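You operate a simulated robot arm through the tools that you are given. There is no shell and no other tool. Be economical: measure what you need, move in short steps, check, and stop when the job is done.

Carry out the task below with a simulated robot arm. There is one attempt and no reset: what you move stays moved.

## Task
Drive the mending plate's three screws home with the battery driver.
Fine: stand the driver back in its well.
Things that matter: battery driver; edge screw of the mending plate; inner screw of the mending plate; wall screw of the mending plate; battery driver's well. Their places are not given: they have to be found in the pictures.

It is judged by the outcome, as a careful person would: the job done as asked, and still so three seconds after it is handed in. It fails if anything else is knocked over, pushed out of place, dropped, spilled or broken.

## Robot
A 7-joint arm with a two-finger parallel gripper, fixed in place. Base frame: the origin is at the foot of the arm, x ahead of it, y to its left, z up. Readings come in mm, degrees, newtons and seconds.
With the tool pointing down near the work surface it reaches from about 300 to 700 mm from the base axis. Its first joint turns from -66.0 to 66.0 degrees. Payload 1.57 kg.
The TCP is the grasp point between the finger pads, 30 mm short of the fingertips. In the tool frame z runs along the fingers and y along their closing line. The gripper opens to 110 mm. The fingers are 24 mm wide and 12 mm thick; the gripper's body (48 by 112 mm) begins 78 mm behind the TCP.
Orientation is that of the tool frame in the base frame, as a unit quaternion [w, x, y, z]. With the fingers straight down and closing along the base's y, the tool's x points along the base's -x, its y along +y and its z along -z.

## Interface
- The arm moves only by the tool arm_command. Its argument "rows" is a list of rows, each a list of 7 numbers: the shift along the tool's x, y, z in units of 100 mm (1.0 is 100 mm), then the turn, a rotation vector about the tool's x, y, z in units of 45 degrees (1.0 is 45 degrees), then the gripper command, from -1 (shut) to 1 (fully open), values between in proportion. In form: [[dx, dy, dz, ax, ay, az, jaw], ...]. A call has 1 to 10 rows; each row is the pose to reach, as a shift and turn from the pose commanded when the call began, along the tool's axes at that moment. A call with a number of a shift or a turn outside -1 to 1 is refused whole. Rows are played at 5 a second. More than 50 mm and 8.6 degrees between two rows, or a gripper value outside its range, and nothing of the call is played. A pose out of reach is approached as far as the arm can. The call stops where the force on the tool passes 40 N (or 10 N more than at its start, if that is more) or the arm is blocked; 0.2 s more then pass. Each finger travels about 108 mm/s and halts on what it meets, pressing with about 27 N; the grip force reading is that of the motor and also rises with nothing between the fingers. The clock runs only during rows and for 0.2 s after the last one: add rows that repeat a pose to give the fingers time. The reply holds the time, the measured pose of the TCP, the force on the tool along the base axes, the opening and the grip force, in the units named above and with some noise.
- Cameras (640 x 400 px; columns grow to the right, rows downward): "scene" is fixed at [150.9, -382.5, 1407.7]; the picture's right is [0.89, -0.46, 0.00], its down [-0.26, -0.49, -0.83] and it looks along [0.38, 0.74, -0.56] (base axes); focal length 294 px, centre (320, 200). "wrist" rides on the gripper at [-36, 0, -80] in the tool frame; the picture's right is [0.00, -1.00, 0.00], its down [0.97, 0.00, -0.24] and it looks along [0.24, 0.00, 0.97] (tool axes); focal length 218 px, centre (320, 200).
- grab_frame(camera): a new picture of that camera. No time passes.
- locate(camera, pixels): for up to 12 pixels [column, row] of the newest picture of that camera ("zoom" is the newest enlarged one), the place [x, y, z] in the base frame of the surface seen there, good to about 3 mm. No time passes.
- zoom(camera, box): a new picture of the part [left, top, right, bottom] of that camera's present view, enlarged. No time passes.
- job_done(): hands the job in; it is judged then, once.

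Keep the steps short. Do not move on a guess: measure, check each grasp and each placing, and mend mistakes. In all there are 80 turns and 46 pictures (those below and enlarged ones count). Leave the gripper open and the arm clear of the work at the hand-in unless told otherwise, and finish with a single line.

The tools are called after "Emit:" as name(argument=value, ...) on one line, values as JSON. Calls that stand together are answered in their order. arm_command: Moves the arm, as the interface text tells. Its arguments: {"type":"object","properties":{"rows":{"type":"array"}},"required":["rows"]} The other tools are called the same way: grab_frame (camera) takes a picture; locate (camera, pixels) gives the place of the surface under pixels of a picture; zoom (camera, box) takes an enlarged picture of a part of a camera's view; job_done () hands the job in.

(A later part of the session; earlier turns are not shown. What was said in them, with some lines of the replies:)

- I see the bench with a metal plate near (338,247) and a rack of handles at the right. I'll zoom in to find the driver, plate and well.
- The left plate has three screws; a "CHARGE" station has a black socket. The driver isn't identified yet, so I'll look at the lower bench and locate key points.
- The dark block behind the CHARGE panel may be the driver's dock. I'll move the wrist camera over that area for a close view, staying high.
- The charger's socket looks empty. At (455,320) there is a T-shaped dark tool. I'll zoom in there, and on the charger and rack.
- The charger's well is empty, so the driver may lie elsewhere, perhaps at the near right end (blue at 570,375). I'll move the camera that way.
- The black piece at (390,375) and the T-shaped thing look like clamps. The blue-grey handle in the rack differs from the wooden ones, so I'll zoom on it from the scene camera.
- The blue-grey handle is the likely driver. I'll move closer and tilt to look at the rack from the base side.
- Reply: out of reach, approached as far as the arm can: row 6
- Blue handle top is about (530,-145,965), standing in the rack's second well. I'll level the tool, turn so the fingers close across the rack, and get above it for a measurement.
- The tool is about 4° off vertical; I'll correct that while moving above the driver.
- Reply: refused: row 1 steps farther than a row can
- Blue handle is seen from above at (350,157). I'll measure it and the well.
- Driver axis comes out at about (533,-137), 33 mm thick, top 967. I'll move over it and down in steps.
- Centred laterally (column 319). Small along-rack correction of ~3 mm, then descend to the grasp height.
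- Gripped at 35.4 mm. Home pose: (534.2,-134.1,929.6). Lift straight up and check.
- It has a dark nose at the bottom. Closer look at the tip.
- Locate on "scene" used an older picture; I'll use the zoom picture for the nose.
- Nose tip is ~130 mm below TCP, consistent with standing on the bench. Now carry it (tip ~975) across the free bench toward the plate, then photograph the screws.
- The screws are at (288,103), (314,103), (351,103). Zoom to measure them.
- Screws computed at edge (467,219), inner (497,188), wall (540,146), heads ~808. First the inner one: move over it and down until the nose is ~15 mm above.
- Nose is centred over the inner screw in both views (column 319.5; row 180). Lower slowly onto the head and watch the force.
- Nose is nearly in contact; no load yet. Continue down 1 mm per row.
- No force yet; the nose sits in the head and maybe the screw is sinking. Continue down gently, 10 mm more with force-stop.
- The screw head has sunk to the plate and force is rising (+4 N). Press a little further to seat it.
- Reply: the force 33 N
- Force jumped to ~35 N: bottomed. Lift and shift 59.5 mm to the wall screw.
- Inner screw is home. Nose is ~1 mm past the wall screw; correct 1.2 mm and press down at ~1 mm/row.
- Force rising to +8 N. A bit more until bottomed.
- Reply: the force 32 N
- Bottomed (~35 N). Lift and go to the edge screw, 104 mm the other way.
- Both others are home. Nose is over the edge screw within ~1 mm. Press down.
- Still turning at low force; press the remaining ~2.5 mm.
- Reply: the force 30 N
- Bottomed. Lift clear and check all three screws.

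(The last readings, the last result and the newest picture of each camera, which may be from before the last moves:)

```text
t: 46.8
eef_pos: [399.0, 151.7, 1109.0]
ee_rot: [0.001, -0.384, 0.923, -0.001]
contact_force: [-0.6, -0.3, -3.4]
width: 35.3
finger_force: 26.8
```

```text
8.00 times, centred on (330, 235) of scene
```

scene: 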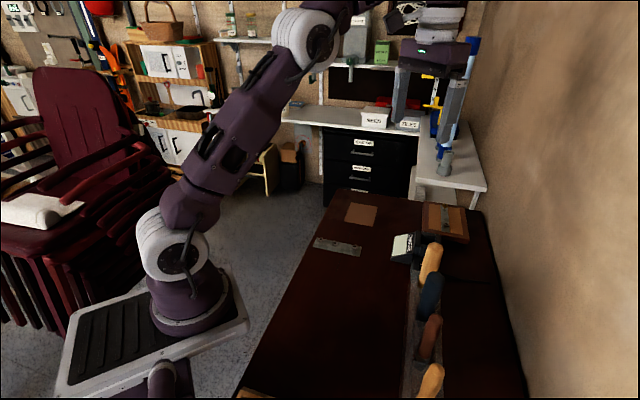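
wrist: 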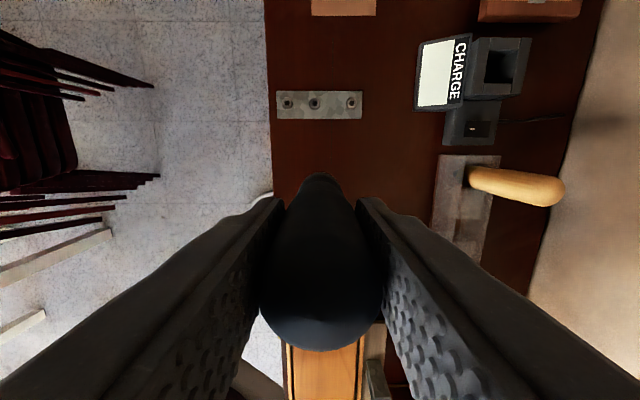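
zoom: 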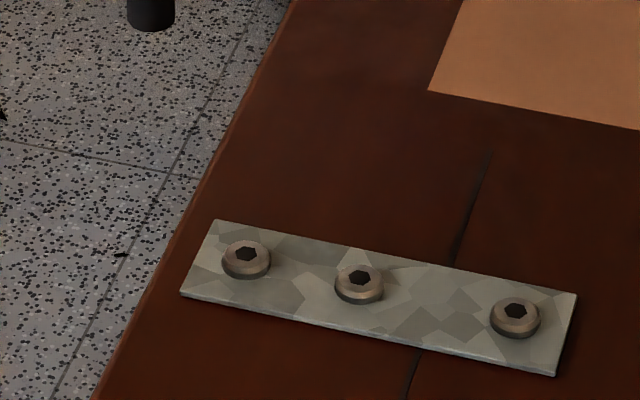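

All three heads are seated on the plate. Carry the driver back toward its well.

Emit:
arm_command(rows=[[0.3, -0.3, -0.05, 0, 0, 0, -1], [0.6, -0.6, -0.1, 0, 0, 0, -1], [0.9, -0.9, -0.15, 0, 0, 0, -1], [1, -1, -0.2, 0, 0, 0, -1]])

Emit:
arm_command(rows=[[0.03, -0.33, 0, 0, 0, 0, -1], [0.068, -0.66, 0, 0, 0, 0, -1], [0.068, -1, 0, 0, 0, 0, -1], [0.068, -1, 0, 0, 0, 0, -1]])

Emit:
arm_command(rows=[[0, -0.33, 0, 0, 0, 0, -1], [0, -0.66, 0, 0, 0, 0, -1], [0, -0.97, 0, 0, 0, 0, -1], [0, -0.97, 0, 0, 0, 0, -1], [0, -0.97, 0, 0, 0, 0, -1]])

Emit:
grab_frame(camera="wrist")

```text
t: 47.8
eef_pos: [399.5, 11.8, 1129.4]
ee_rot: [0.0, -0.385, 0.923, -0.001]
contact_force: [0.2, -0.2, -3.0]
width: 35.4
finger_force: 27.1
```

```text
t: 48.8
eef_pos: [464.0, -65.3, 1130.6]
ee_rot: [0.0, -0.385, 0.923, -0.001]
contact_force: [0.3, -0.3, -2.9]
width: 35.3
finger_force: 27.0
```

```text
t: 50.0
eef_pos: [534.7, -132.6, 1130.5]
ee_rot: [0.0, -0.384, 0.923, -0.001]
contact_force: [-0.4, -0.9, -2.7]
width: 35.0
finger_force: 26.7
```

```text
6 pictures are left
```

wrist: 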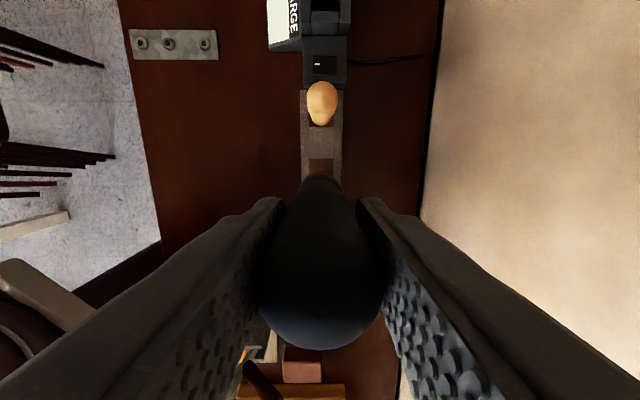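

Well visible directly ahead/below the nose, rack centred at column 321. Descend, slowly near the end.

Emit:
arm_command(rows=[[0.01, 0, 0.35, 0, 0, 0, -1], [0.01, 0, 0.7, 0, 0, 0, -1], [0.01, 0, 1, 0, 0, 0, -1], [0.01, 0, 1, 0, 0, 0, -1]])

Emit:
arm_command(rows=[[0, 0, 0.2, 0, 0, 0, -1], [0, 0, 0.4, 0, 0, 0, -1], [0, 0, 0.5, 0, 0, 0, -1], [0, 0, 0.6, 0, 0, 0, -1], [0, 0, 0.6, 0, 0, 0, -1]])

Emit:
zoom(camera="wrist", box=[240, 60, 400, 220])

```text
t: 51.0
eef_pos: [534.8, -134.9, 1028.9]
ee_rot: [0.0, -0.383, 0.924, -0.001]
contact_force: [0.1, 0.1, -3.0]
width: 35.1
finger_force: 27.3
```

```text
t: 52.2
eef_pos: [534.7, -136.5, 969.3]
ee_rot: [0.001, -0.384, 0.923, -0.001]
contact_force: [0.6, -0.4, -3.2]
width: 35.3
finger_force: 27.2
```

```text
2.50 times, centred on (320, 140) of wrist
```

zoom: 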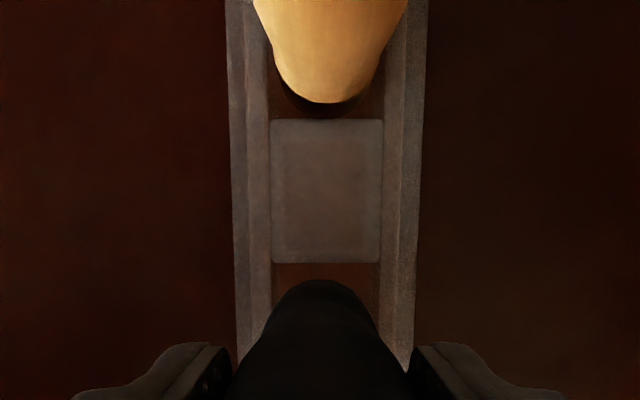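

Nose is centred in the well. Lower slowly.

Emit:
arm_command(rows=[[0, 0, 0.07, 0, 0, 0, -1], [0, 0, 0.14, 0, 0, 0, -1], [0, 0, 0.2, 0, 0, 0, -1], [0, 0, 0.26, 0, 0, 0, -1], [0, 0, 0.32, 0, 0, 0, -1], [0, 0, 0.36, 0, 0, 0, -1], [0, 0, 0.38, 0, 0, 0, -1], [0, 0, 0.38, 0, 0, 0, -1]])

```text
t: 54.0
eef_pos: [533.0, -134.6, 932.7]
ee_rot: [0.001, -0.384, 0.923, -0.001]
contact_force: [0.1, 0.2, -3.1]
width: 35.3
finger_force: 27.0
```

No contact yet; 1 mm steps until the floor takes the weight.

Emit:
arm_command(rows=[[0, 0, 0.01, 0, 0, 0, -1], [0, 0, 0.02, 0, 0, 0, -1], [0, 0, 0.02, 0, 0, 0, -1]])

```text
t: 54.8
eef_pos: [533.4, -133.5, 929.3]
ee_rot: [0.0, -0.384, 0.923, -0.001]
contact_force: [-0.3, -0.8, -4.3]
width: 35.3
finger_force: 26.9
```

Emit:
arm_command(rows=[[0, 0, 0.01, 0, 0, 0, -1], [0, 0, 0.01, 0, 0, 0, -1]])

```text
t: 55.4
eef_pos: [532.8, -134.9, 928.9]
ee_rot: [0.001, -0.384, 0.923, -0.001]
contact_force: [-6.7, 3.8, 22.0]
width: 35.1
finger_force: 27.5
```

Bottomed in the well. Back off 0.7 mm, open gently, wait.

Emit:
arm_command(rows=[[0, 0, -0.007, 0, 0, 0, -1], [0, 0, -0.007, 0, 0, 0, -0.25], [0, 0, -0.007, 0, 0, 0, 0], [0, 0, -0.007, 0, 0, 0, 0.5], [0, 0, -0.007, 0, 0, 0, 1], [0, 0, -0.007, 0, 0, 0, 1], [0, 0, -0.007, 0, 0, 0, 1]])

Emit:
arm_command(rows=[[0, 0, -0.2, 0, 0, 0, 1], [0, 0, -0.5, 0, 0, 0, 1], [0, 0, -0.9, 0, 0, 0, 1]])

Emit:
arm_command(rows=[[0, 0.33, -0.3, 0, 0, 0, 1], [0, 0.66, -0.6, 0, 0, 0, 1], [0, 1, -0.9, 0, 0, 0, 1]])

Emit:
grab_frame(camera="wrist")

Emit:
grab_frame(camera="scene")

```text
t: 57.0
eef_pos: [534.0, -135.0, 928.6]
ee_rot: [0.0, -0.384, 0.923, -0.001]
contact_force: [0.0, -0.7, -0.4]
width: 110.2
finger_force: 0.2
```

```text
t: 57.8
eef_pos: [533.7, -135.3, 1020.9]
ee_rot: [0.001, -0.383, 0.924, -0.001]
contact_force: [0.3, 0.6, -0.4]
width: 110.0
finger_force: 0.2
```

```text
t: 58.6
eef_pos: [461.3, -65.3, 1111.1]
ee_rot: [0.001, -0.385, 0.923, 0.0]
contact_force: [-0.1, 0.1, 0.6]
width: 110.0
finger_force: 0.0
```

```text
4 pictures are left
```

wrist: 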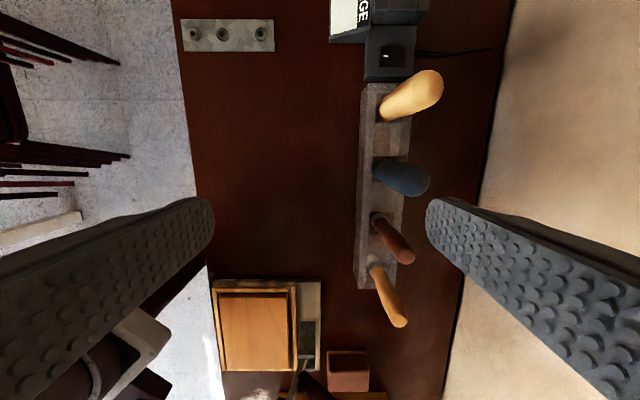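

```text
3 pictures are left
```

scene: 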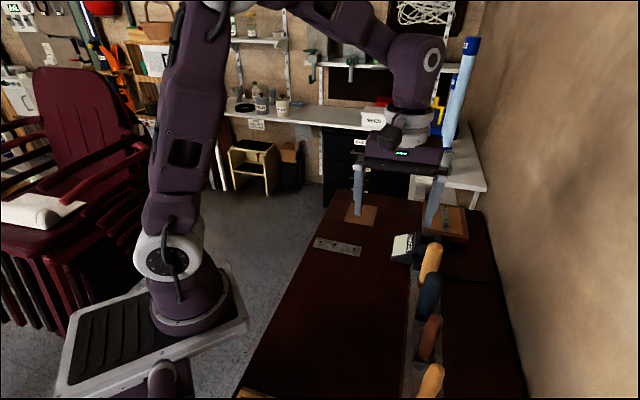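

The driver stands upright in its well and the other tools haven't moved. All three screws are seated, the gripper is open and the arm is clear, so I'm handing in.

Emit:
job_done()

```text
The job is handed in.
```

The mending plate's edge, inner and wall screws are driven home, and the battery driver is back upright in its well.
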